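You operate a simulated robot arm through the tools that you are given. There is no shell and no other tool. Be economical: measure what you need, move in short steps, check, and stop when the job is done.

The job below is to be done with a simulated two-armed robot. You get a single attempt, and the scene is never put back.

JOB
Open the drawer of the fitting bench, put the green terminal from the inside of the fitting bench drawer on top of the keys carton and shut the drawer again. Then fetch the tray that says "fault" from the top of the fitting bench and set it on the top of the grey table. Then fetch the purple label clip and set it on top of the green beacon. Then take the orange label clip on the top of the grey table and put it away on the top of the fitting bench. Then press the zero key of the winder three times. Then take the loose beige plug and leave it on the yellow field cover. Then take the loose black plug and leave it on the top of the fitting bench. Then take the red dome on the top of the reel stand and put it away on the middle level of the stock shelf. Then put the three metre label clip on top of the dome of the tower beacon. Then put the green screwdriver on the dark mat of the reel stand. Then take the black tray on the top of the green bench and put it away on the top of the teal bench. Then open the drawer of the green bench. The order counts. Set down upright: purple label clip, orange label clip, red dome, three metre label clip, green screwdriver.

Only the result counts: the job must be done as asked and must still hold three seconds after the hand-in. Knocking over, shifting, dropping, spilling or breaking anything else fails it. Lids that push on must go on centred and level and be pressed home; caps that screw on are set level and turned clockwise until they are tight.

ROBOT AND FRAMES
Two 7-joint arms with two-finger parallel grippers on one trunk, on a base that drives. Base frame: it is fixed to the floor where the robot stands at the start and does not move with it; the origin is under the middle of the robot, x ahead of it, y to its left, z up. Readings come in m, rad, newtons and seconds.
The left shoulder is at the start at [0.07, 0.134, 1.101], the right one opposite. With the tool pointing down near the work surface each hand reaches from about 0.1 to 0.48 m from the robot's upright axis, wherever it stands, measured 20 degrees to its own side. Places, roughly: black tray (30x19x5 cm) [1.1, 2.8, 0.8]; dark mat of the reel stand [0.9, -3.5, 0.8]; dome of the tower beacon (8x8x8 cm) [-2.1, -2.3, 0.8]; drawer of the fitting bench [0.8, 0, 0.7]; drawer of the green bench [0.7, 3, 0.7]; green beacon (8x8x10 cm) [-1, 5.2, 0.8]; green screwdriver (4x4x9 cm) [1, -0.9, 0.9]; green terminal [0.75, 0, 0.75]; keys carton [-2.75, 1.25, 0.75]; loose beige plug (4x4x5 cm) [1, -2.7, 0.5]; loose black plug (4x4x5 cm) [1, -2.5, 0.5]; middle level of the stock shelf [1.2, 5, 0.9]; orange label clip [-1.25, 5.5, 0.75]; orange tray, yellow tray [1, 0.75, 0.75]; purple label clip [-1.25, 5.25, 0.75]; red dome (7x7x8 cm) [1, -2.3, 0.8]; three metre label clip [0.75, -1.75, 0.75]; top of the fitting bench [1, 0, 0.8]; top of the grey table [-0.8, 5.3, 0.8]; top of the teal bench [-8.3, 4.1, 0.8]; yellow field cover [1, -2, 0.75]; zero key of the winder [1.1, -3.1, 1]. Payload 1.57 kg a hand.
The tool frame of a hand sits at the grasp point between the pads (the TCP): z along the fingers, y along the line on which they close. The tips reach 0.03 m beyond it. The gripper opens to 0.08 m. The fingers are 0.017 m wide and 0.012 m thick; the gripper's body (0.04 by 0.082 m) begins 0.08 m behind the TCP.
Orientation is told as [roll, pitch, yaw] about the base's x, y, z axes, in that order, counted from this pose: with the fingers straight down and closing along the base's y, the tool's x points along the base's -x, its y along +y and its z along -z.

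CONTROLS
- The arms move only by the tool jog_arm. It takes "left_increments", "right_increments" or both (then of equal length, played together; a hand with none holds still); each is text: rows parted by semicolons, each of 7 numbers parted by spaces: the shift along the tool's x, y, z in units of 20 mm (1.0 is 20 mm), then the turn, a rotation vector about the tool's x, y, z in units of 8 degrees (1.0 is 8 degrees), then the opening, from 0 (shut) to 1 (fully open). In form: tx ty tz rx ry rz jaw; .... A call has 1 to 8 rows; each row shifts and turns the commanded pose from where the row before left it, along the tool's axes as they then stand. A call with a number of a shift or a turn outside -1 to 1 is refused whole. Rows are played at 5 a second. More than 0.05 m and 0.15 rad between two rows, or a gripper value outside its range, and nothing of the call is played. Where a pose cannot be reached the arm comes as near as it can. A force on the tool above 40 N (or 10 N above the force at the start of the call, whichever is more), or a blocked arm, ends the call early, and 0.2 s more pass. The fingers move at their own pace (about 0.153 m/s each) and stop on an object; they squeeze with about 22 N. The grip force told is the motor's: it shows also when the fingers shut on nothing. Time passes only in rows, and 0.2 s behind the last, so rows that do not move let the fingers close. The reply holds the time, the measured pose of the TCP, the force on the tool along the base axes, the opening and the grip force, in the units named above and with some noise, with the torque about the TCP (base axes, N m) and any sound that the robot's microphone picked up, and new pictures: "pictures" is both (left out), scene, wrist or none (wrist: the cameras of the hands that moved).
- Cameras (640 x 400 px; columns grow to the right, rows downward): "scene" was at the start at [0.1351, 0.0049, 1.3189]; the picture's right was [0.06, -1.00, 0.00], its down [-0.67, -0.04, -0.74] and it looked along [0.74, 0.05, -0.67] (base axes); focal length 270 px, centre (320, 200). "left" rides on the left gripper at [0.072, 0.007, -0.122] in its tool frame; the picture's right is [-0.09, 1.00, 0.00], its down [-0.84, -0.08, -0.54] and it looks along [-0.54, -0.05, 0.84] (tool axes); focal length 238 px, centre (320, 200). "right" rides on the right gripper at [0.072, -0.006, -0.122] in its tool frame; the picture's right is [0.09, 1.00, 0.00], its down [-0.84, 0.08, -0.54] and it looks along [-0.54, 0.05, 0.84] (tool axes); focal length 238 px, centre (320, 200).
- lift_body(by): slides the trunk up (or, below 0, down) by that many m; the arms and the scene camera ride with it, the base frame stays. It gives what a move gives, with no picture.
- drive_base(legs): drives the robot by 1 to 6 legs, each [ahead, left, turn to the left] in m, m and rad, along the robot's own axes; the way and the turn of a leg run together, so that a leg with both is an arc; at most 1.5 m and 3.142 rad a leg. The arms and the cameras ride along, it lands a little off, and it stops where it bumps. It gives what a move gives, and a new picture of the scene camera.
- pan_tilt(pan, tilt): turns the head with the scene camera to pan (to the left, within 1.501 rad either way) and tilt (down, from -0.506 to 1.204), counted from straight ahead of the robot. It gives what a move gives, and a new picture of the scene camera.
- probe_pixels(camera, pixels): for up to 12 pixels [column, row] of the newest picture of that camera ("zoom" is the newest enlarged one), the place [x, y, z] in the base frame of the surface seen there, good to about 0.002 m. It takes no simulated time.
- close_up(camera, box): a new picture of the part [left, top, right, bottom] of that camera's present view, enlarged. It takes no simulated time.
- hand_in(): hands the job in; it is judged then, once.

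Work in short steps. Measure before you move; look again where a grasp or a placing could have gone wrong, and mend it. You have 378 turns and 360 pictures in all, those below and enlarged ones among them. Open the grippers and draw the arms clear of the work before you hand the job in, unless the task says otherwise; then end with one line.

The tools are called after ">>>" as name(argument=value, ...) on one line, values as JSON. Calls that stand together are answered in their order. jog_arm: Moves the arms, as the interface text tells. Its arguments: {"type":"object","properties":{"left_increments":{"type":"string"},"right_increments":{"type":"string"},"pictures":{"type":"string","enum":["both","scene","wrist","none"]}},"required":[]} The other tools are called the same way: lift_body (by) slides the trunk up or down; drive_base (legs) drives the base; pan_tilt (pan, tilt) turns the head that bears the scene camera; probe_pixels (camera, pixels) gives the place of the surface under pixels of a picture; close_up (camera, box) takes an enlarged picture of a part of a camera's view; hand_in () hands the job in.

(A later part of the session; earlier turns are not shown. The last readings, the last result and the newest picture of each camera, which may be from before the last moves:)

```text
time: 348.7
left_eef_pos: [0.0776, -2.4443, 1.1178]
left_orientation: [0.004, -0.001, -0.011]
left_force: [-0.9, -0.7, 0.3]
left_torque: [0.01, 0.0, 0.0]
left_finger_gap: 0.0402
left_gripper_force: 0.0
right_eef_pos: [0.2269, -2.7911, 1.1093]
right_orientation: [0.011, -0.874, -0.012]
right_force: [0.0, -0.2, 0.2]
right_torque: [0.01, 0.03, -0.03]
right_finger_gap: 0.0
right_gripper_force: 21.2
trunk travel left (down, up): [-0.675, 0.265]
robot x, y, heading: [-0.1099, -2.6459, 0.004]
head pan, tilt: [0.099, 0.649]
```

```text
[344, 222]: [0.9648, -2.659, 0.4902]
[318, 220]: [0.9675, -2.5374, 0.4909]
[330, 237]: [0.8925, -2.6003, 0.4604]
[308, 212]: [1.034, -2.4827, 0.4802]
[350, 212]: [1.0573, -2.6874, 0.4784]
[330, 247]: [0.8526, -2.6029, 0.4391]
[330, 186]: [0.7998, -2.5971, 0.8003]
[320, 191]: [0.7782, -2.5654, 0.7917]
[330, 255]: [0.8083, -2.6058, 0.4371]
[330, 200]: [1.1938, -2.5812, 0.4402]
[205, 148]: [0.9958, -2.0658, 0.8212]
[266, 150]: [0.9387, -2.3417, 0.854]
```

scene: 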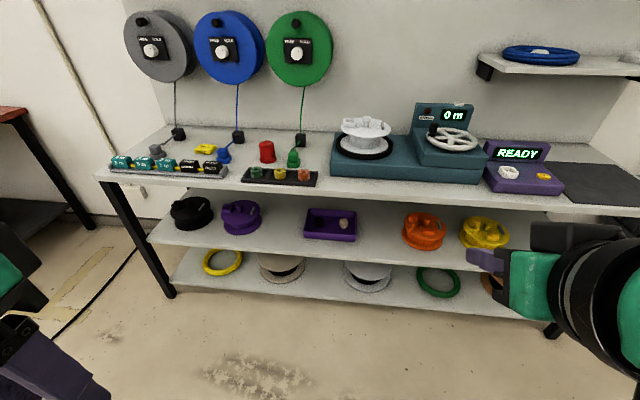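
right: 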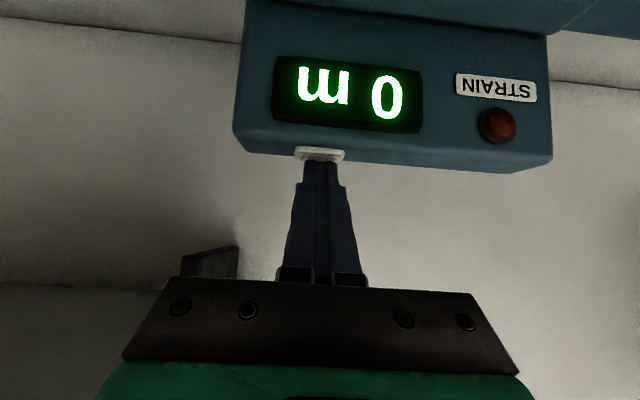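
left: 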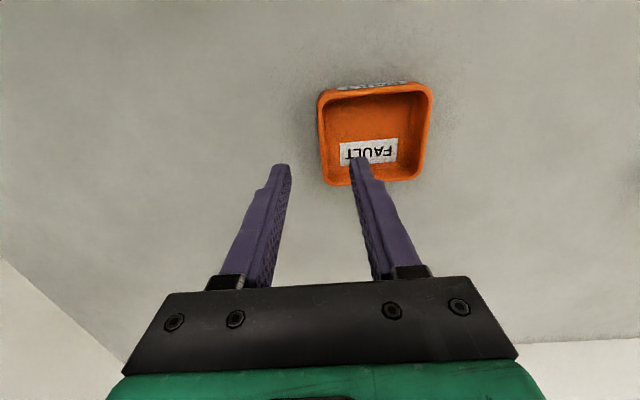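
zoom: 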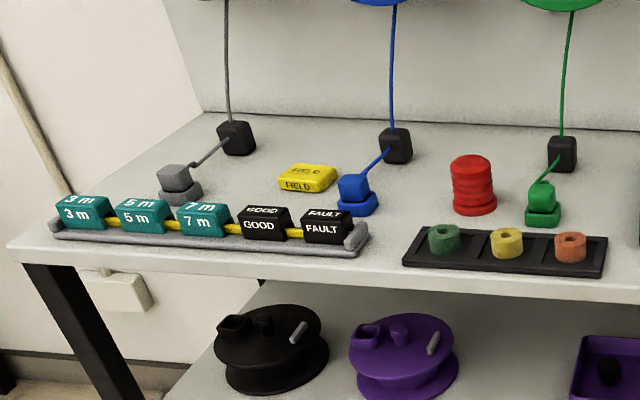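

Middle shelf z≈0.44; beige plug ≈(0.965,-2.66), black ≈(0.967,-2.537), tops ≈0.49. I'll lower the trunk 0.5 m to reach in under the top with the hand tilted, and move to face the beige plug.

>>> lift_body(by=-0.5)

>>> jog_arm(right_increments="0 0 0 0 -0.6 0 0.8;0 0 0 0 0 0 0.8", pictures="none")

>>> drive_base(legs=[[0, 0.13, 0], [0.4, 0, 0]])

>>> pan_tilt(pan=-0.1, tilt=0.5)

```text
refused: -0.5 is not a number from -0.4 to 0.4
```

```text
time: 349.3
left_eef_pos: [0.0777, -2.4445, 1.1164]
left_orientation: [0.006, 0.0, -0.01]
left_force: [-0.6, 0.9, -1.2]
left_torque: [-0.02, 0.02, -0.02]
left_finger_gap: 0.0399
left_gripper_force: 0.0
right_eef_pos: [0.2293, -2.7916, 1.1096]
right_orientation: [0.013, -0.917, -0.012]
right_force: [-0.4, 0.1, -0.6]
right_torque: [0.04, 0.01, -0.02]
right_finger_gap: 0.0638
right_gripper_force: 0.0
trunk travel left (down, up): [-0.675, 0.265]
robot x, y, heading: [-0.1095, -2.6413, 0.0]
head pan, tilt: [0.099, 0.649]
```

```text
time: 352.7
left_eef_pos: [0.4779, -2.3159, 1.1184]
left_orientation: [0.006, 0.0, -0.014]
left_force: [0.0, -0.3, 0.8]
left_torque: [0.0, -0.03, -0.04]
left_finger_gap: 0.0399
left_gripper_force: 0.1
right_eef_pos: [0.6284, -2.6636, 1.1091]
right_orientation: [0.014, -0.915, -0.016]
right_force: [-1.4, -0.5, 0.9]
right_torque: [-0.01, -0.03, -0.01]
right_finger_gap: 0.0641
right_gripper_force: 0.1
trunk travel left (down, up): [-0.675, 0.265]
robot x, y, heading: [0.2912, -2.5149, -0.002]
head pan, tilt: [0.099, 0.649]
```

scene: 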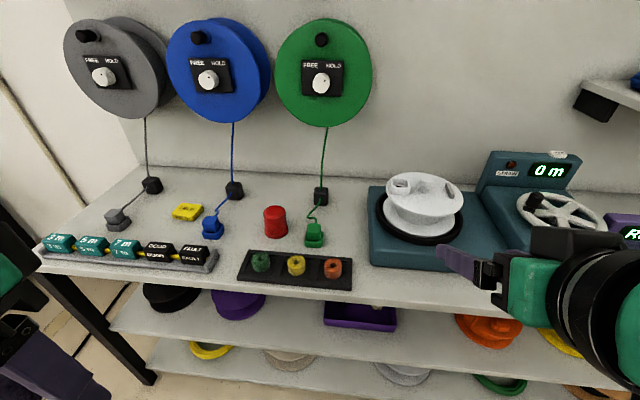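

```text
time: 353.4
left_eef_pos: [0.4786, -2.3157, 1.1168]
left_orientation: [0.008, -0.001, -0.015]
left_force: [-0.5, 0.2, -0.2]
left_torque: [0.01, 0.0, 0.01]
left_finger_gap: 0.0398
left_gripper_force: 0.1
right_eef_pos: [0.6288, -2.6643, 1.1093]
right_orientation: [0.01, -0.915, -0.015]
right_force: [-0.4, -0.3, 1.2]
right_torque: [0.01, -0.02, 0.0]
right_finger_gap: 0.0642
right_gripper_force: 0.2
trunk travel left (down, up): [-0.675, 0.265]
robot x, y, heading: [0.2882, -2.5115, -0.002]
head pan, tilt: [-0.099, 0.499]
```

scene: 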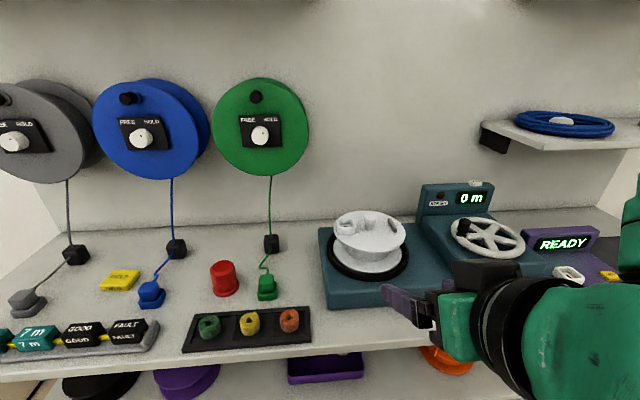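

The lift allows 0.4 m a call; the hands (x ≤0.66) are ahead of the stand edge at 0.77, so lower here in two steps.

>>> lift_body(by=-0.4)

>>> lift_body(by=-0.1)

>>> pan_tilt(pan=-0.1, tilt=0.45)

```text
time: 357.2
left_eef_pos: [0.4789, -2.3171, 0.7162]
left_orientation: [0.006, 0.0, -0.016]
left_force: [0.2, -0.1, -0.6]
left_torque: [0.0, -0.01, 0.02]
left_finger_gap: 0.0401
left_gripper_force: 0.1
right_eef_pos: [0.6281, -2.6639, 0.7097]
right_orientation: [0.011, -0.916, -0.017]
right_force: [0.4, -0.3, 0.1]
right_torque: [-0.01, 0.0, 0.0]
right_finger_gap: 0.064
right_gripper_force: 0.1
trunk travel left (down, up): [-0.275, 0.665]
robot x, y, heading: [0.2896, -2.5152, -0.003]
head pan, tilt: [-0.099, 0.499]
```

```text
time: 358.6
left_eef_pos: [0.4788, -2.3152, 0.6182]
left_orientation: [0.008, 0.0, -0.015]
left_force: [-0.4, 0.2, -0.4]
left_torque: [0.0, 0.05, -0.01]
left_finger_gap: 0.0399
left_gripper_force: 0.3
right_eef_pos: [0.6289, -2.6635, 0.6095]
right_orientation: [0.012, -0.916, -0.016]
right_force: [0.5, -0.4, -0.2]
right_torque: [0.03, 0.01, -0.02]
right_finger_gap: 0.0641
right_gripper_force: 0.2
trunk travel left (down, up): [-0.175, 0.765]
robot x, y, heading: [0.2921, -2.5167, -0.003]
head pan, tilt: [-0.099, 0.499]
```

```text
time: 359.2
left_eef_pos: [0.4788, -2.3146, 0.6166]
left_orientation: [0.007, 0.001, -0.016]
left_force: [-0.3, 0.1, -0.4]
left_torque: [0.01, 0.01, 0.01]
left_finger_gap: 0.0397
left_gripper_force: 0.0
right_eef_pos: [0.6286, -2.6636, 0.6098]
right_orientation: [0.012, -0.917, -0.016]
right_force: [0.1, 0.3, 0.4]
right_torque: [0.0, 0.07, -0.01]
right_finger_gap: 0.0641
right_gripper_force: 0.0
trunk travel left (down, up): [-0.175, 0.765]
robot x, y, heading: [0.2926, -2.5175, -0.003]
head pan, tilt: [-0.099, 0.45]
```

scene: 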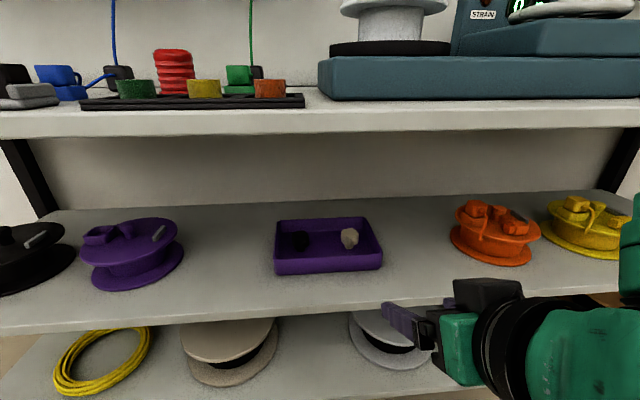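

Good view of the tray. Zoom for plug geometry.

>>> close_up(camera="scene", box=[264, 205, 392, 285])

>>> probe_pixels(camera="zoom", pixels=[[425, 125], [385, 160], [465, 155], [425, 150], [425, 195], [175, 125], [155, 160], [215, 155], [300, 240], [300, 270], [300, 180], [430, 235]])

>>> probe_pixels(camera="scene", pixels=[[300, 120], [300, 136], [300, 310], [300, 180]])

```text
5.00 times, centred on (328, 245) of scene
```

zoom: 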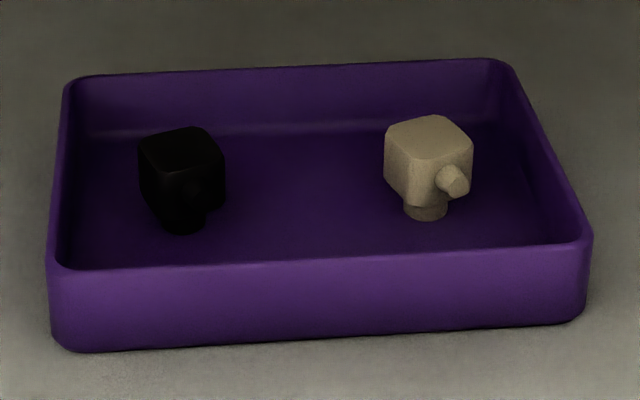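

```text
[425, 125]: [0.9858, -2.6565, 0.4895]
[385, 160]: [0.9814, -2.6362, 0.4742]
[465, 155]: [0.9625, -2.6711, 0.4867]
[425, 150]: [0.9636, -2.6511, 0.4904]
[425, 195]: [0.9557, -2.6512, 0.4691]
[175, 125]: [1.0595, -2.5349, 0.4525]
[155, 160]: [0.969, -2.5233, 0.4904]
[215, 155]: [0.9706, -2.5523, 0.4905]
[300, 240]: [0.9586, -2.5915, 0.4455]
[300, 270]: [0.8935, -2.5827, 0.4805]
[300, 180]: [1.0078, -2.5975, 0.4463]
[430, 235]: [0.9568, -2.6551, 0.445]
```

```text
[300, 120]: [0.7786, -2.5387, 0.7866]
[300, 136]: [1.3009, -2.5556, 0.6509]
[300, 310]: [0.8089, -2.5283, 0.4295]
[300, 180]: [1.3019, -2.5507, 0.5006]
```

Beige plug centre ≈(0.972,-2.654), top 0.4905, gripping along y. Drive 0.1 m in, then position for a straight insertion along the fingers.

>>> drive_base(legs=[[0.1, 0, 0.01]])

>>> jog_arm(right_increments="-0.55 0.2 0.71 0 0 0 0.8;-0.55 0.2 0.71 0 0 0 0.8;-0.55 0 0.71 0 0 0 0.8;-0.2 0 0.9 0 0 0 0.8;0 0 0 0 0 0 0.8", pictures="both")

```text
time: 360.4
left_eef_pos: [0.5785, -2.3153, 0.6166]
left_orientation: [0.008, 0.0, -0.008]
left_force: [0.0, -0.3, 0.2]
left_torque: [-0.03, -0.03, -0.03]
left_finger_gap: 0.04
left_gripper_force: 0.0
right_eef_pos: [0.732, -2.6621, 0.6093]
right_orientation: [0.012, -0.915, -0.008]
right_force: [0.3, -0.3, 0.5]
right_torque: [0.03, 0.01, -0.04]
right_finger_gap: 0.0643
right_gripper_force: 0.1
trunk travel left (down, up): [-0.175, 0.765]
robot x, y, heading: [0.3885, -2.5172, 0.002]
head pan, tilt: [-0.099, 0.45]
```

scene: 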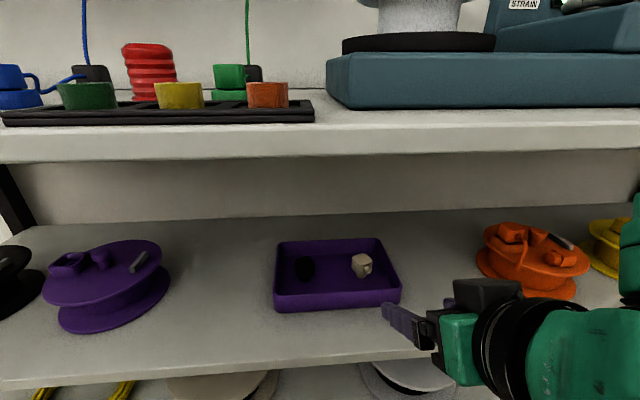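

```text
time: 361.6
left_eef_pos: [0.5789, -2.3149, 0.6163]
left_orientation: [0.007, -0.001, -0.008]
left_force: [0.0, -0.1, 0.3]
left_torque: [0.03, 0.03, 0.0]
left_finger_gap: 0.04
left_gripper_force: 0.1
right_eef_pos: [0.8008, -2.6506, 0.6025]
right_orientation: [0.012, -0.915, -0.006]
right_force: [0.4, 0.8, 0.1]
right_torque: [0.01, 0.01, 0.0]
right_finger_gap: 0.064
right_gripper_force: 0.1
trunk travel left (down, up): [-0.175, 0.765]
robot x, y, heading: [0.3944, -2.5159, 0.003]
head pan, tilt: [-0.099, 0.45]
```

scene: 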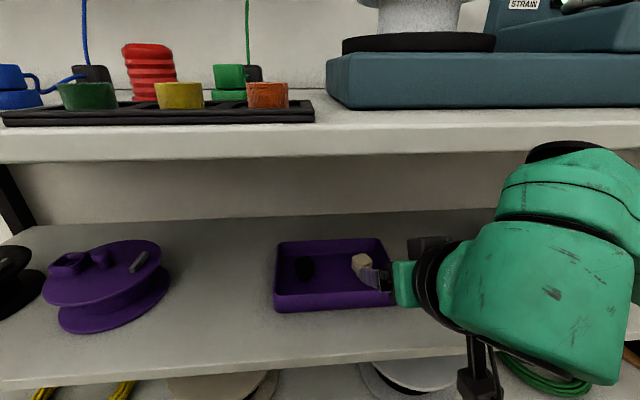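
right: 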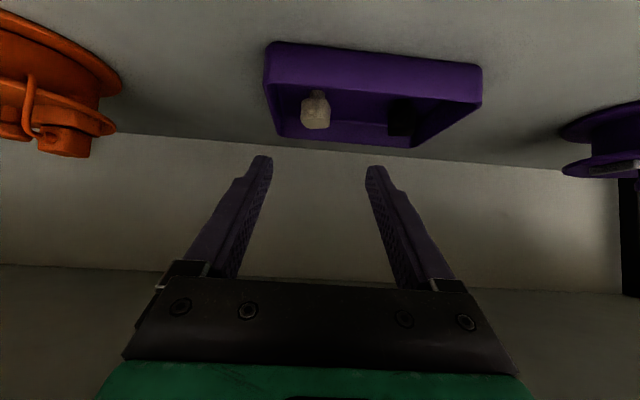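

Aligned: plug at (315,108). Insert along the finger axis 8 units and check.

>>> jog_arm(right_increments="0 0 1 0 0 0 0.8;0 0 1 0 0 0 0.8;0 0 1 0 0 0 0.8;0 0 1 0 0 0 0.8;0 0 1 0 0 0 0.8;0 -0.1 1 0 0 0 0.8;0.1 0 1 0 0 0 0.8;0 0 0 0 0 0 0.8", pictures="wrist")

```text
time: 363.4
left_eef_pos: [0.5787, -2.3152, 0.6165]
left_orientation: [0.008, 0.001, -0.006]
left_force: [-0.7, 0.4, -0.1]
left_torque: [-0.02, -0.01, 0.0]
left_finger_gap: 0.0399
left_gripper_force: 0.1
right_eef_pos: [0.9118, -2.6546, 0.5168]
right_orientation: [0.012, -0.917, -0.006]
right_force: [0.3, -0.2, 1.0]
right_torque: [-0.01, 0.0, -0.01]
right_finger_gap: 0.0639
right_gripper_force: 0.1
trunk travel left (down, up): [-0.175, 0.765]
robot x, y, heading: [0.3961, -2.5145, 0.007]
head pan, tilt: [-0.099, 0.45]
```

right: 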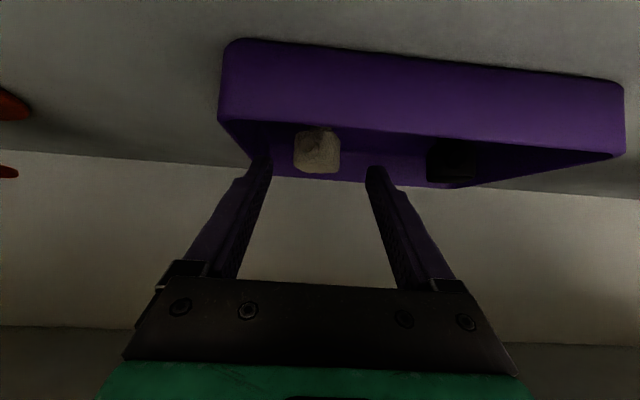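

Centred between fingers. Insert 3 more units and close.

>>> jog_arm(right_increments="0 0 1 0 0 0 0.8;0 0 1 0 0 0 0.8;0.1 0 1 0 0 0 0.8;0 0 0 0 0 0 0.8;0 0 0 0 0 0 0;0 0 0 0 0 0 0;0 0 0 0 0 0 0", pictures="wrist")

```text
time: 364.9
left_eef_pos: [0.5791, -2.3148, 0.6165]
left_orientation: [0.006, -0.001, -0.008]
left_force: [-0.2, 0.2, 0.6]
left_torque: [-0.01, -0.01, 0.0]
left_finger_gap: 0.0399
left_gripper_force: 0.1
right_eef_pos: [0.9615, -2.6533, 0.4759]
right_orientation: [0.012, -0.917, -0.008]
right_force: [-0.3, 1.0, -0.1]
right_torque: [-0.02, -0.02, -0.01]
right_finger_gap: 0.0354
right_gripper_force: 22.0
trunk travel left (down, up): [-0.175, 0.765]
robot x, y, heading: [0.3938, -2.5169, 0.005]
head pan, tilt: [-0.099, 0.45]
```

right: 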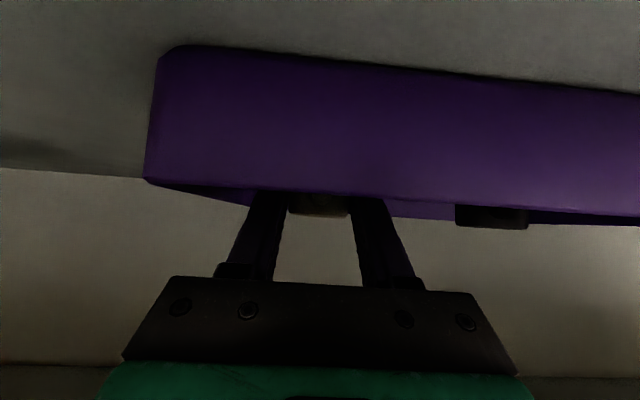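

Gripped. Lift 5 cm, then withdraw horizontally out of the shelf.

>>> jog_arm(right_increments="-0.793 0 -0.609 0 0 0 0;-0.793 0 -0.609 0 0 0 0;-0.5 0 -0.4 0 0 0 0;0.609 0 -0.793 0 0 0 0;0.609 0 -0.793 0 0 0 0;0.609 0 -0.793 0 0 0 0;0.609 0 -0.793 0 0 0 0;0.609 0 -0.793 0 0 0 0", pictures="wrist")

>>> jog_arm(right_increments="0.609 0 -0.793 0 0 0 0;0.609 0 -0.793 0 0 0 0;0.609 0 -0.793 0 0 0 0;0.609 0 -0.793 0 0 0 0;0.609 0 -0.793 0 0 0 0;0 0 0 0 0 0 0", pictures="none")

```text
time: 366.8
left_eef_pos: [0.579, -2.3133, 0.6169]
left_orientation: [0.008, -0.002, -0.008]
left_force: [0.0, 0.1, 0.2]
left_torque: [0.0, 0.0, 0.0]
left_finger_gap: 0.0398
left_gripper_force: 0.1
right_eef_pos: [0.8589, -2.6525, 0.5294]
right_orientation: [0.014, -0.916, -0.007]
right_force: [-0.1, 0.5, -1.1]
right_torque: [0.01, -0.02, -0.04]
right_finger_gap: 0.0355
right_gripper_force: 22.0
trunk travel left (down, up): [-0.175, 0.765]
robot x, y, heading: [0.3926, -2.5166, 0.009]
head pan, tilt: [-0.099, 0.45]
```

right: 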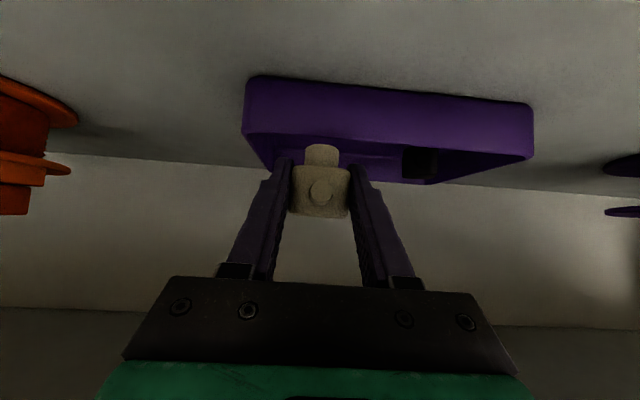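

```text
time: 368.1
left_eef_pos: [0.5788, -2.3158, 0.6175]
left_orientation: [0.006, 0.0, -0.006]
left_force: [0.5, -1.4, -0.6]
left_torque: [0.0, -0.01, 0.03]
left_finger_gap: 0.04
left_gripper_force: 0.1
right_eef_pos: [0.7981, -2.6533, 0.5323]
right_orientation: [0.013, -0.916, -0.007]
right_force: [-0.3, -0.3, -0.5]
right_torque: [0.01, 0.03, -0.02]
right_finger_gap: 0.0356
right_gripper_force: 22.2
right hand out of reach, approached as far as the arm can: row 4, 5
trunk travel left (down, up): [-0.175, 0.765]
robot x, y, heading: [0.3911, -2.5183, 0.005]
head pan, tilt: [-0.099, 0.45]
```

The plug is held, stem down. Back off, raise the trunk and move in front of the yellow FIELD cover.

>>> drive_base(legs=[[-0.35, 0, -0.005]])

>>> lift_body(by=0.4)

>>> drive_base(legs=[[0, 0.59, 0]])

>>> pan_tilt(pan=-0.1, tilt=0.5)

```text
time: 370.4
left_eef_pos: [0.2341, -2.3147, 0.6169]
left_orientation: [0.007, 0.0, -0.022]
left_force: [-0.2, -0.2, -0.3]
left_torque: [0.02, 0.03, -0.06]
left_finger_gap: 0.04
left_gripper_force: 0.1
right_eef_pos: [0.4479, -2.6586, 0.5316]
right_orientation: [0.012, -0.917, -0.021]
right_force: [0.1, -0.1, -0.7]
right_torque: [0.0, 0.01, -0.02]
right_finger_gap: 0.0355
right_gripper_force: 21.6
trunk travel left (down, up): [-0.175, 0.765]
robot x, y, heading: [0.0435, -2.5161, -0.01]
head pan, tilt: [-0.099, 0.45]
```

scene: 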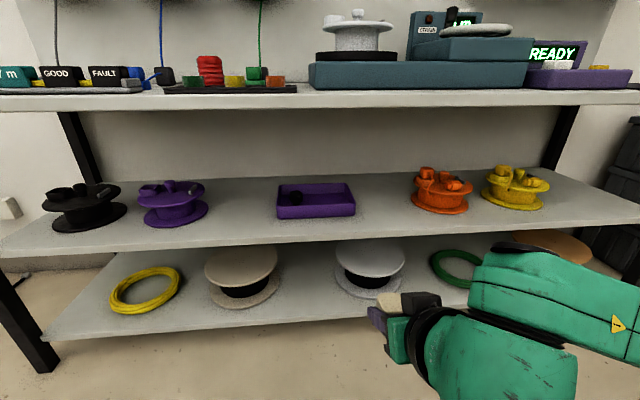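

```text
time: 374.2
left_eef_pos: [0.235, -2.316, 1.0169]
left_orientation: [0.006, 0.0, -0.021]
left_force: [0.0, 0.2, -0.4]
left_torque: [-0.04, 0.0, -0.04]
left_finger_gap: 0.0401
left_gripper_force: 0.0
right_eef_pos: [0.449, -2.6578, 0.9306]
right_orientation: [0.013, -0.915, -0.021]
right_force: [0.3, -0.3, -0.7]
right_torque: [0.03, 0.01, 0.01]
right_finger_gap: 0.0355
right_gripper_force: 21.6
trunk travel left (down, up): [-0.575, 0.365]
robot x, y, heading: [0.0451, -2.5156, -0.012]
head pan, tilt: [-0.099, 0.45]
```

```text
time: 377.6
left_eef_pos: [0.237, -1.7199, 1.0177]
left_orientation: [0.005, 0.0, -0.01]
left_force: [0.4, 0.8, -0.3]
left_torque: [0.01, 0.02, -0.02]
left_finger_gap: 0.04
left_gripper_force: 0.0
right_eef_pos: [0.454, -2.0604, 0.9299]
right_orientation: [0.014, -0.918, -0.011]
right_force: [-0.3, -0.4, -0.6]
right_torque: [0.03, 0.03, 0.0]
right_finger_gap: 0.0355
right_gripper_force: 22.3
trunk travel left (down, up): [-0.575, 0.365]
robot x, y, heading: [0.049, -1.9233, -0.004]
head pan, tilt: [-0.099, 0.45]
```

scene: 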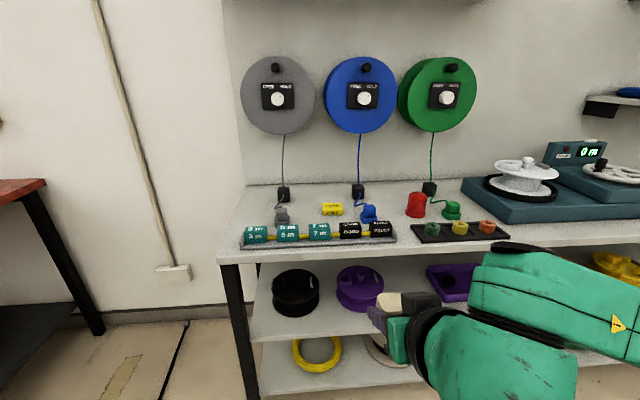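

```text
time: 378.2
left_eef_pos: [0.2355, -1.7214, 1.0168]
left_orientation: [0.008, 0.001, -0.009]
left_force: [-0.4, 0.4, 0.5]
left_torque: [0.0, 0.02, 0.0]
left_finger_gap: 0.0399
left_gripper_force: 0.1
right_eef_pos: [0.4537, -2.0596, 0.9305]
right_orientation: [0.014, -0.918, -0.011]
right_force: [0.3, -0.2, 0.2]
right_torque: [0.01, 0.03, 0.0]
right_finger_gap: 0.0356
right_gripper_force: 21.9
trunk travel left (down, up): [-0.575, 0.365]
robot x, y, heading: [0.0536, -1.9206, -0.002]
head pan, tilt: [-0.099, 0.499]
```

scene: 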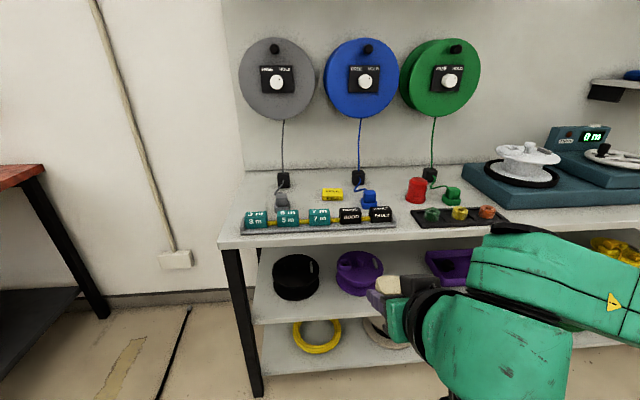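

Zoom on the yellow cover.

>>> close_up(camera="scene", box=[240, 165, 400, 245])

>>> probe_pixels(camera="zoom", pixels=[[372, 95], [330, 92], [410, 92], [370, 88], [370, 115], [340, 120], [405, 115], [365, 132], [460, 120], [500, 95], [180, 120], [440, 170]])

```text
4.00 times, centred on (320, 205) of scene
```

zoom: 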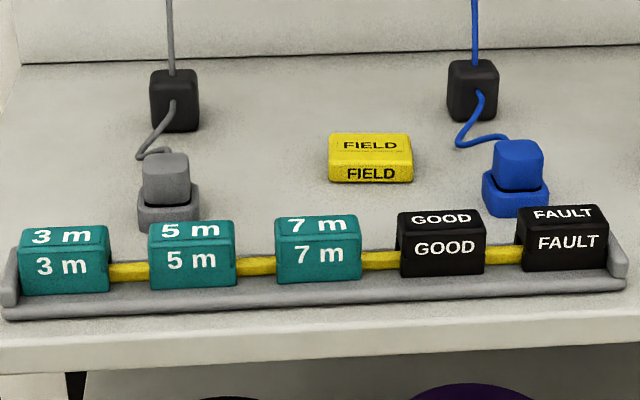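

```text
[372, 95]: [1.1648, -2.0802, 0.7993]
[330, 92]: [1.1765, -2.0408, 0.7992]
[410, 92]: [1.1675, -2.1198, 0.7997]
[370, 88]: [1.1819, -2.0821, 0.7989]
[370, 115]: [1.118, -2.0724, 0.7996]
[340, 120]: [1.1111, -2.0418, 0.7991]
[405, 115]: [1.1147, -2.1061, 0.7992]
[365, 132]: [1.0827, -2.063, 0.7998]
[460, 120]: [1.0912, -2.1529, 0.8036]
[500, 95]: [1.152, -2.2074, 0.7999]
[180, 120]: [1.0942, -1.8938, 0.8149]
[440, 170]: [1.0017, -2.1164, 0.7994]
```

>>> probe_pixels(camera="zoom", pixels=[[335, 138], [405, 138], [330, 160], [412, 162], [370, 150], [370, 178], [370, 135], [520, 145], [165, 160], [318, 215], [440, 210]])

```text
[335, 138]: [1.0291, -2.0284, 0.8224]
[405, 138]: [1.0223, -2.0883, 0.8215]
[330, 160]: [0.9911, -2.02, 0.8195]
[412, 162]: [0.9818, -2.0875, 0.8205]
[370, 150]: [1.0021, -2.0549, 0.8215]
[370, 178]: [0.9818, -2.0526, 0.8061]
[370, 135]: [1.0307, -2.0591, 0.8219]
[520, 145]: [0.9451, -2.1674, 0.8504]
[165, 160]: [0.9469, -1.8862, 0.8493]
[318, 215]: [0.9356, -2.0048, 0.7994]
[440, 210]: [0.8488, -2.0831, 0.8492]
```

The wrist camera under the tilted hand would hit the label clips on the rail here, so I'll set the plug on the free front strip of the stand near y -2.6 first and regrasp it from above. Move there.

>>> drive_base(legs=[[0, -0.54, 0], [0.3, 0, 0]])

>>> pan_tilt(pan=-0.1, tilt=0.7)

```text
time: 382.9
left_eef_pos: [0.528, -2.2658, 1.0177]
left_orientation: [0.007, 0.001, -0.032]
left_force: [-0.2, 0.6, 0.4]
left_torque: [0.01, 0.01, -0.03]
left_finger_gap: 0.0399
left_gripper_force: 0.0
right_eef_pos: [0.7393, -2.6095, 0.9321]
right_orientation: [0.011, -0.916, -0.032]
right_force: [0.7, -0.4, 0.0]
right_torque: [-0.01, -0.01, 0.02]
right_finger_gap: 0.0354
right_gripper_force: 22.0
trunk travel left (down, up): [-0.575, 0.365]
robot x, y, heading: [0.338, -2.4627, -0.024]
head pan, tilt: [-0.099, 0.499]
```

scene: 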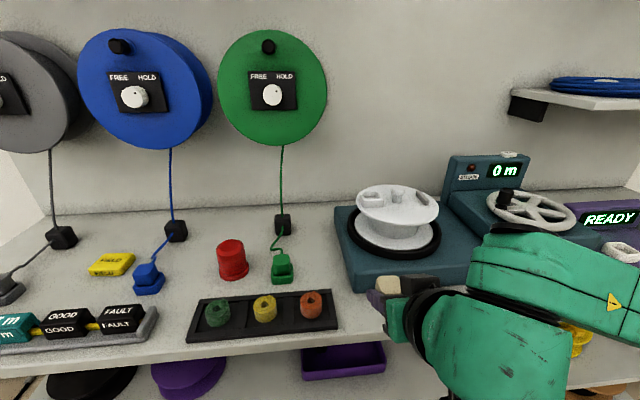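

```text
time: 383.7
left_eef_pos: [0.5283, -2.2658, 1.017]
left_orientation: [0.008, -0.001, -0.029]
left_force: [-0.2, 0.7, 0.5]
left_torque: [0.01, 0.03, -0.01]
left_finger_gap: 0.0401
left_gripper_force: 0.0
right_eef_pos: [0.7383, -2.6098, 0.9306]
right_orientation: [0.013, -0.917, -0.033]
right_force: [-0.4, 0.4, -0.4]
right_torque: [0.01, -0.01, 0.04]
right_finger_gap: 0.0356
right_gripper_force: 21.6
trunk travel left (down, up): [-0.575, 0.365]
robot x, y, heading: [0.3387, -2.4613, -0.023]
head pan, tilt: [-0.099, 0.7]
```

scene: 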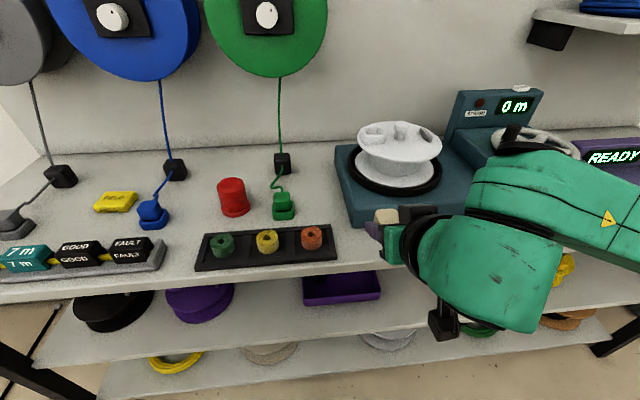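

Probe the winder's front-left corner, palette end and stand edge near the spot.

>>> probe_pixels(camera="scene", pixels=[[337, 252], [332, 230], [352, 222], [370, 222], [345, 265], [360, 245], [340, 175]])

```text
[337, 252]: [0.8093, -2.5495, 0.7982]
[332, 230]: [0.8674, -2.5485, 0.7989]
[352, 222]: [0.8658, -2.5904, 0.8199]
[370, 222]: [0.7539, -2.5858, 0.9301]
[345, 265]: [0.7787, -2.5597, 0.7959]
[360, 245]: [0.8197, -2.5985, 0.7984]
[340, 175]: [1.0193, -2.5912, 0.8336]
```

Place at (0.815,-2.62). Move forward then down in steps.

>>> jog_arm(right_increments="-0.67 -0.17 0.872 0 0 0 0;-0.67 -0.17 0.872 0 0 0 0;-0.67 -0.17 0.872 0 0 0 0;0.793 0 0.609 0 0 0 0;0.793 0 0.609 0 0 0 0;0.793 0 0.609 0 0 0 0;0.793 0 0.609 0 0 0 0;0 0 0 0 0 0 0", pictures="scene")

```text
time: 385.5
left_eef_pos: [0.5284, -2.2643, 1.0167]
left_orientation: [0.006, 0.0, -0.032]
left_force: [0.1, -0.3, -0.6]
left_torque: [-0.01, 0.01, 0.01]
left_finger_gap: 0.0399
left_gripper_force: 0.2
right_eef_pos: [0.8062, -2.6222, 0.8509]
right_orientation: [0.011, -0.916, -0.033]
right_force: [-0.2, -0.1, 0.1]
right_torque: [-0.02, 0.03, 0.01]
right_finger_gap: 0.0355
right_gripper_force: 21.9
trunk travel left (down, up): [-0.575, 0.365]
robot x, y, heading: [0.3402, -2.4603, -0.016]
head pan, tilt: [-0.099, 0.7]
```

scene: 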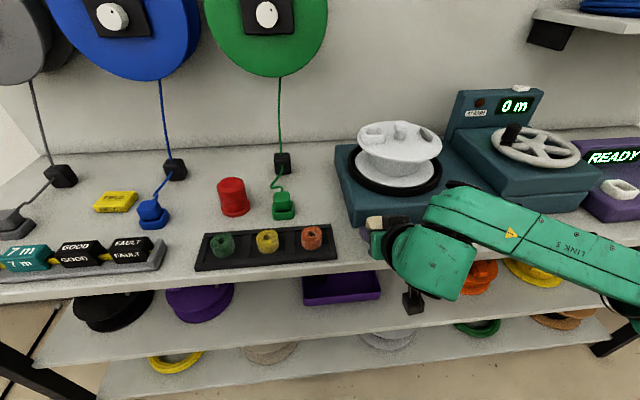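

>>> jog_arm(right_increments="0.63 0 0.49 0 0 0 0;0.12 0 0.09 0 0 0 0;0.06 0 0.05 0 0 0 0;0 0 0 0 0 0 0", pictures="none")

```text
time: 386.5
left_eef_pos: [0.5291, -2.2655, 1.0179]
left_orientation: [0.008, 0.0, -0.031]
left_force: [0.1, 0.5, 0.0]
left_torque: [0.01, -0.01, -0.01]
left_finger_gap: 0.0398
left_gripper_force: 0.0
right_eef_pos: [0.806, -2.6207, 0.8297]
right_orientation: [0.013, -0.918, -0.032]
right_force: [0.7, 0.3, -1.1]
right_torque: [0.04, -0.04, -0.04]
right_finger_gap: 0.0352
right_gripper_force: 22.1
trunk travel left (down, up): [-0.575, 0.365]
robot x, y, heading: [0.3367, -2.4614, -0.018]
head pan, tilt: [-0.099, 0.7]
```

>>> jog_arm(right_increments="0.06 0 0.05 0 0 0 0;0 0 0 0 0 0 0", pictures="none")

>>> close_up(camera="scene", box=[330, 200, 426, 260])

```text
time: 387.1
left_eef_pos: [0.5274, -2.2666, 1.0167]
left_orientation: [0.007, -0.003, -0.032]
left_force: [-0.2, -0.5, 0.2]
left_torque: [0.01, 0.0, 0.02]
left_finger_gap: 0.04
left_gripper_force: 0.0
right_eef_pos: [0.8064, -2.6207, 0.8275]
right_orientation: [0.01, -0.917, -0.031]
right_force: [-0.4, 0.1, 1.7]
right_torque: [-0.06, -0.03, 0.02]
right_finger_gap: 0.0356
right_gripper_force: 22.3
trunk travel left (down, up): [-0.575, 0.365]
robot x, y, heading: [0.3382, -2.4588, -0.022]
head pan, tilt: [-0.099, 0.7]
```

```text
6.67 times, centred on (378, 230) of scene
```

zoom: 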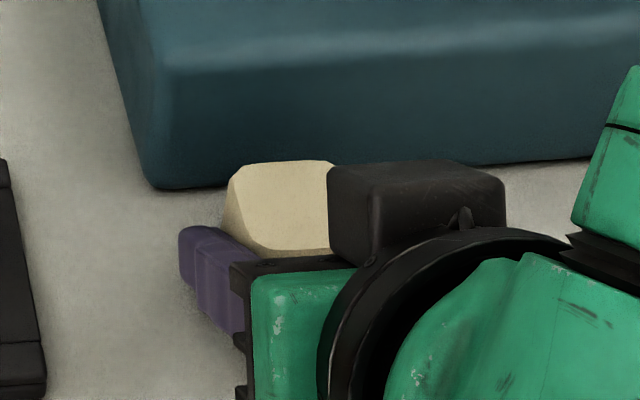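

Touching. Open and withdraw along the finger axis.

>>> jog_arm(right_increments="0 0 0 0 0 0 0.7;0 0 0 0 0 0 0.8;0 0 -1 0 0 0 0.8;0 0 -1 0 0 0 0.8;0 0 -1 0 0 0 0.8;0 0 -1 0 0 0 0.8;0 0 -1 0 0 0 0.8;0 0 -1 0 0 0 0.8", pictures="both")

```text
time: 388.9
left_eef_pos: [0.5284, -2.2659, 1.0159]
left_orientation: [0.007, 0.0, -0.034]
left_force: [1.1, 0.3, 0.1]
left_torque: [0.0, -0.01, -0.04]
left_finger_gap: 0.0397
left_gripper_force: 0.0
right_eef_pos: [0.7588, -2.6195, 0.8665]
right_orientation: [0.013, -0.917, -0.031]
right_force: [-0.4, 0.0, -0.2]
right_torque: [0.03, 0.05, 0.01]
right_finger_gap: 0.064
right_gripper_force: 0.0
right hand out of reach, approached as far as the arm can: row 6, 7, 8
trunk travel left (down, up): [-0.575, 0.365]
robot x, y, heading: [0.3402, -2.4614, -0.018]
head pan, tilt: [-0.099, 0.7]
```

scene: 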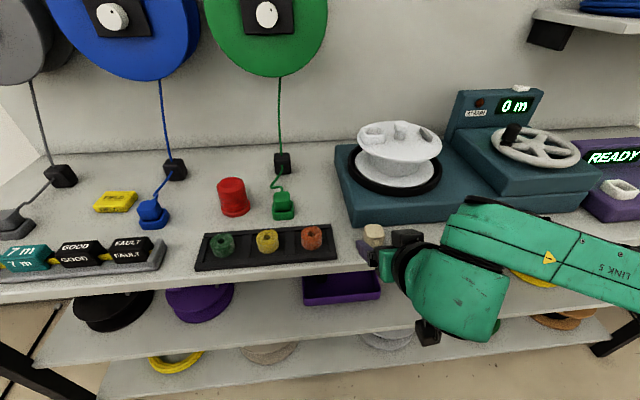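
right: 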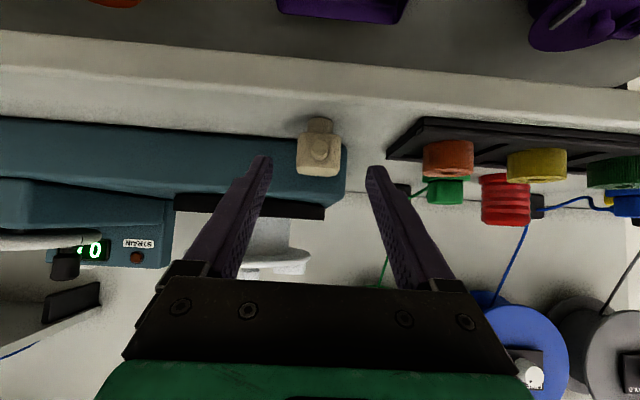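

The beige plug stands upright on the strip. Back the base 0.2 m and turn the hand vertical.

>>> drive_base(legs=[[-0.2, 0, 0.02]])

>>> jog_arm(right_increments="0 0 -0.5 0 0.94 0 0.8;0 0 -0.5 0 0.94 0 0.8;0 0 0 0 0.94 0 0.8;0 0 0 0 0.94 0 0.8;0 0 0 0 0.94 0 0.8;0 0 -1 0 0.94 0 0.8;0 0 -1 0 0.93 0 0.8;0 0 -1 0 0 0 0.8", pictures="none")

>>> close_up(camera="scene", box=[300, 160, 428, 240])

```text
time: 390.5
left_eef_pos: [0.3273, -2.2589, 1.0165]
left_orientation: [0.008, 0.0, -0.013]
left_force: [0.3, 0.3, 0.6]
left_torque: [-0.06, -0.02, 0.03]
left_finger_gap: 0.0401
left_gripper_force: 0.0
right_eef_pos: [0.5653, -2.6082, 0.8661]
right_orientation: [0.012, -0.915, -0.012]
right_force: [0.3, -0.5, 0.6]
right_torque: [0.01, 0.0, 0.0]
right_finger_gap: 0.0638
right_gripper_force: 0.1
trunk travel left (down, up): [-0.575, 0.365]
robot x, y, heading: [0.1419, -2.4578, -0.004]
head pan, tilt: [-0.099, 0.7]
```

scene: 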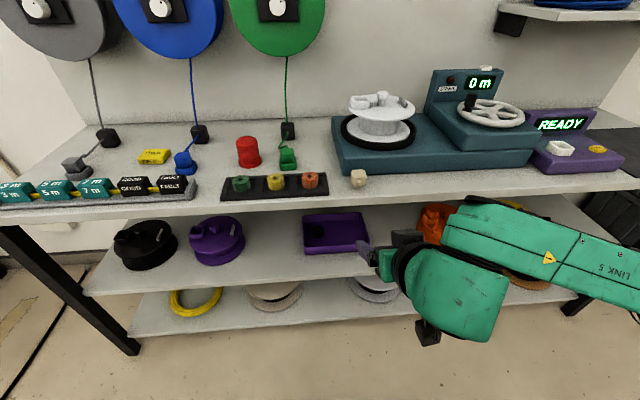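

```text
time: 392.3
left_eef_pos: [0.3269, -2.2591, 1.0168]
left_orientation: [0.006, 0.001, -0.011]
left_force: [0.1, 0.1, -1.0]
left_torque: [-0.02, -0.04, 0.04]
left_finger_gap: 0.0398
left_gripper_force: 0.0
right_eef_pos: [0.543, -2.6087, 0.9402]
right_orientation: [0.006, 0.002, -0.003]
right_force: [0.2, 0.4, -0.6]
right_torque: [0.01, 0.03, -0.01]
right_finger_gap: 0.0639
right_gripper_force: 0.0
trunk travel left (down, up): [-0.575, 0.365]
robot x, y, heading: [0.1395, -2.4596, -0.003]
head pan, tilt: [-0.099, 0.7]
```

```text
5.00 times, centred on (364, 200) of scene
```

zoom: 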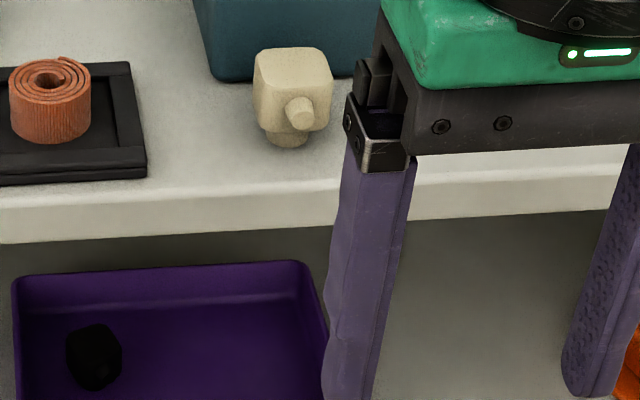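

Probe the plug's exact place.

>>> probe_pixels(camera="zoom", pixels=[[290, 55], [260, 75], [325, 75], [290, 85], [280, 105], [300, 108], [288, 140]])

```text
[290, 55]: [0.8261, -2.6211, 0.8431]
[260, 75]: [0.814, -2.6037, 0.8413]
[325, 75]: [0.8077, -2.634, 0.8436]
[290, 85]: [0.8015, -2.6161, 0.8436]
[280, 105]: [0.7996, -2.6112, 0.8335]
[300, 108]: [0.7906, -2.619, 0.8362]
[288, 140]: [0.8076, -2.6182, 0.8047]
```

Plug centre ≈(0.815,-2.619), top 0.8435. Drive back in 0.2 m and place the vertical hand above it.

>>> drive_base(legs=[[0.2, 0, 0]])

>>> jog_arm(right_increments="-0.9 -0.12 0 0 0 0 0.8;-0.9 -0.12 0 0 0 0 0.8;-0.9 -0.12 0 0 0 0 0.8;-0.9 -0.12 0 0 0 0 0.8;0 0 1 0 0 0 0.8;0 0 1 0 0 0 0.8;0 0 0 0 0 0 0.8", pictures="wrist")

```text
time: 393.9
left_eef_pos: [0.5277, -2.2594, 1.0169]
left_orientation: [0.007, 0.0, -0.012]
left_force: [-0.1, 1.1, -0.4]
left_torque: [-0.02, 0.01, 0.01]
left_finger_gap: 0.04
left_gripper_force: 0.0
right_eef_pos: [0.7432, -2.609, 0.9378]
right_orientation: [0.008, 0.001, -0.003]
right_force: [0.1, 0.4, -0.3]
right_torque: [-0.01, 0.0, -0.01]
right_finger_gap: 0.0641
right_gripper_force: 0.0
trunk travel left (down, up): [-0.575, 0.365]
robot x, y, heading: [0.3424, -2.4606, -0.003]
head pan, tilt: [-0.099, 0.7]
```

scene: 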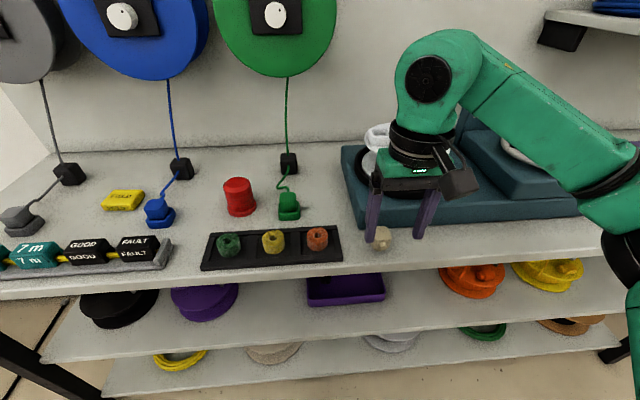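

```text
time: 395.5
left_eef_pos: [0.5288, -2.2599, 1.0166]
left_orientation: [0.008, 0.002, -0.01]
left_force: [0.1, -1.1, 0.3]
left_torque: [0.0, -0.02, 0.02]
left_finger_gap: 0.04
left_gripper_force: 0.1
right_eef_pos: [0.816, -2.6188, 0.8978]
right_orientation: [0.007, 0.001, -0.002]
right_force: [-0.9, -0.4, 0.0]
right_torque: [-0.03, 0.01, 0.0]
right_finger_gap: 0.0641
right_gripper_force: 0.1
trunk travel left (down, up): [-0.575, 0.365]
robot x, y, heading: [0.3411, -2.4601, -0.001]
head pan, tilt: [-0.099, 0.7]
```

right: 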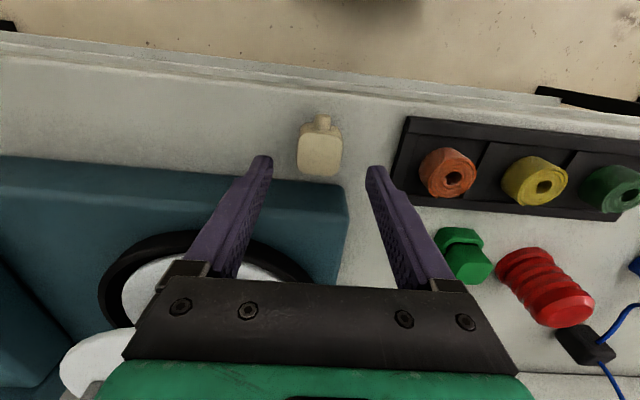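

Centred. Descend 3.25 units, close, lift.

>>> jog_arm(right_increments="0 0 1 0 0 0 0.8;0 0 1 0 0 0 0.8;0 0 1 0 0 0 0.8;0 0 0.2 0 0 0 0.8;0 0 0 0 0 0 0;0 0 0 0 0 0 0;0 0 0 0 0 0 0", pictures="wrist")

>>> jog_arm(right_increments="0 0 -0.5 0 0 0 0;0 0 -1 0 0 0 0;0 0 -1 0 0 0 0;0 0 -1 0 0 0 0;0 0 -1 0 0 0 0;0 0 -1 0 0 0 0", pictures="none")

```text
time: 397.1
left_eef_pos: [0.5278, -2.2604, 1.0163]
left_orientation: [0.005, 0.001, -0.011]
left_force: [0.0, 0.2, 0.1]
left_torque: [-0.01, 0.04, -0.02]
left_finger_gap: 0.0399
left_gripper_force: 0.0
right_eef_pos: [0.8155, -2.6188, 0.8346]
right_orientation: [0.006, 0.003, -0.002]
right_force: [0.3, -0.4, 0.3]
right_torque: [-0.02, -0.02, -0.03]
right_finger_gap: 0.0354
right_gripper_force: 22.1
trunk travel left (down, up): [-0.575, 0.365]
robot x, y, heading: [0.3407, -2.4628, -0.0]
head pan, tilt: [-0.099, 0.7]
```

right: 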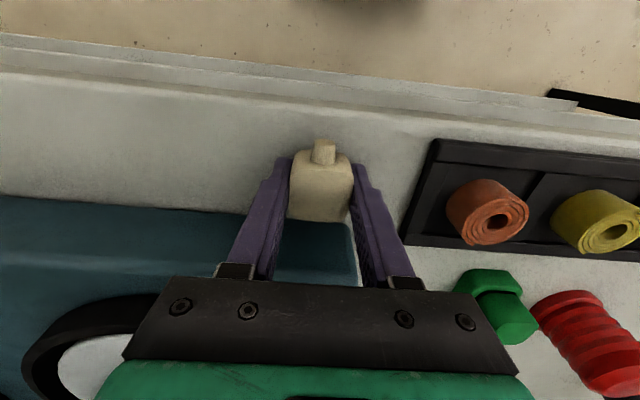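

```text
time: 398.5
left_eef_pos: [0.5272, -2.2596, 1.0167]
left_orientation: [0.006, -0.002, -0.012]
left_force: [0.7, 0.5, 0.5]
left_torque: [0.0, -0.02, 0.03]
left_finger_gap: 0.04
left_gripper_force: 0.0
right_eef_pos: [0.8134, -2.6182, 0.9449]
right_orientation: [0.006, 0.001, -0.002]
right_force: [-0.6, -0.2, 0.5]
right_torque: [0.0, 0.04, 0.01]
right_finger_gap: 0.0355
right_gripper_force: 22.3
trunk travel left (down, up): [-0.575, 0.365]
robot x, y, heading: [0.3387, -2.4629, -0.003]
head pan, tilt: [-0.099, 0.7]
```

Held. Back off, strafe left and drive in so the plug comes over the yellow cover.

>>> drive_base(legs=[[-0.15, 0, 0], [0, 0.56, 0], [0.3, 0, 0]])

>>> close_up(camera="right", box=[160, 60, 480, 260])

```text
time: 404.3
left_eef_pos: [0.674, -1.7082, 1.0174]
left_orientation: [0.008, 0.0, -0.014]
left_force: [0.2, 0.9, 0.4]
left_torque: [0.01, 0.02, 0.03]
left_finger_gap: 0.04
left_gripper_force: 0.1
right_eef_pos: [0.9597, -2.068, 0.9449]
right_orientation: [0.006, 0.001, -0.005]
right_force: [0.5, -0.9, -1.2]
right_torque: [0.0, -0.02, 0.0]
right_finger_gap: 0.0353
right_gripper_force: 22.0
trunk travel left (down, up): [-0.575, 0.365]
robot x, y, heading: [0.4874, -1.9068, -0.005]
head pan, tilt: [-0.099, 0.7]
```

scene: 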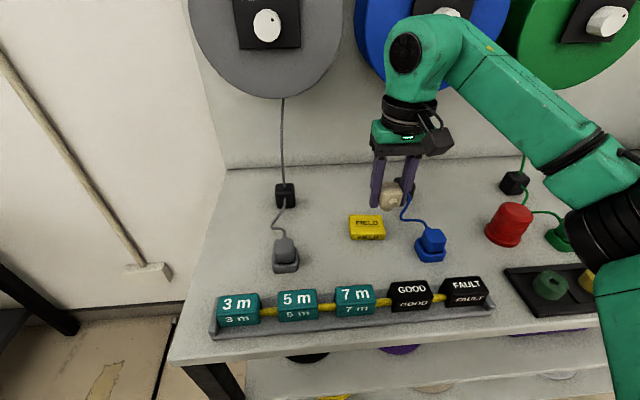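

```text
2.00 times, centred on (320, 160) of right
```

zoom: 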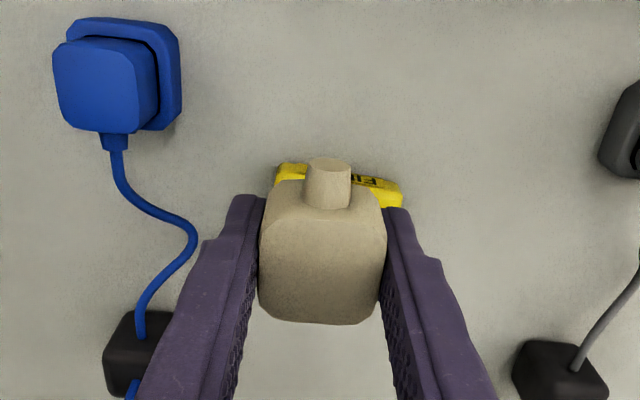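

Need +47 mm x, +12 mm y. Nudge the base 3 cm, then jog.

>>> drive_base(legs=[[0.03, 0.01, 0]])

>>> probe_pixels(camera="scene", pixels=[[420, 30], [500, 60], [365, 60], [440, 12]])

```text
time: 405.1
left_eef_pos: [0.7046, -1.6989, 1.0176]
left_orientation: [0.006, 0.0, -0.013]
left_force: [0.0, -0.4, -0.3]
left_torque: [-0.02, 0.0, 0.01]
left_finger_gap: 0.0399
left_gripper_force: 0.2
right_eef_pos: [0.9886, -2.0584, 0.9443]
right_orientation: [0.007, 0.0, -0.004]
right_force: [-0.3, 0.7, -0.7]
right_torque: [0.01, 0.01, 0.02]
right_finger_gap: 0.0356
right_gripper_force: 21.9
trunk travel left (down, up): [-0.575, 0.365]
robot x, y, heading: [0.5169, -1.8941, -0.003]
head pan, tilt: [-0.099, 0.7]
```

scene: 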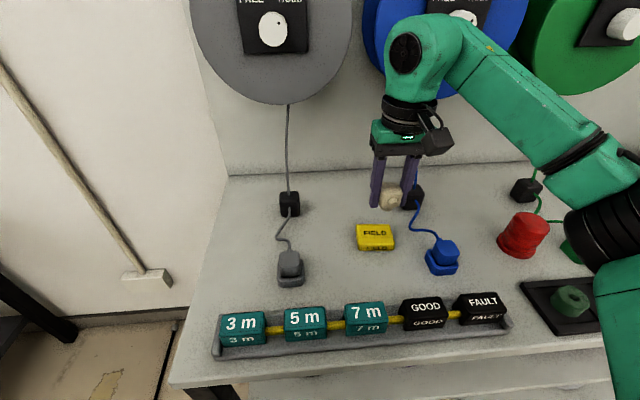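

```text
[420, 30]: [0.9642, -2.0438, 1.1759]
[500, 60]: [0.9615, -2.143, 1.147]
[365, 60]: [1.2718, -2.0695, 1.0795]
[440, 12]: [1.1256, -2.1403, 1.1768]
```

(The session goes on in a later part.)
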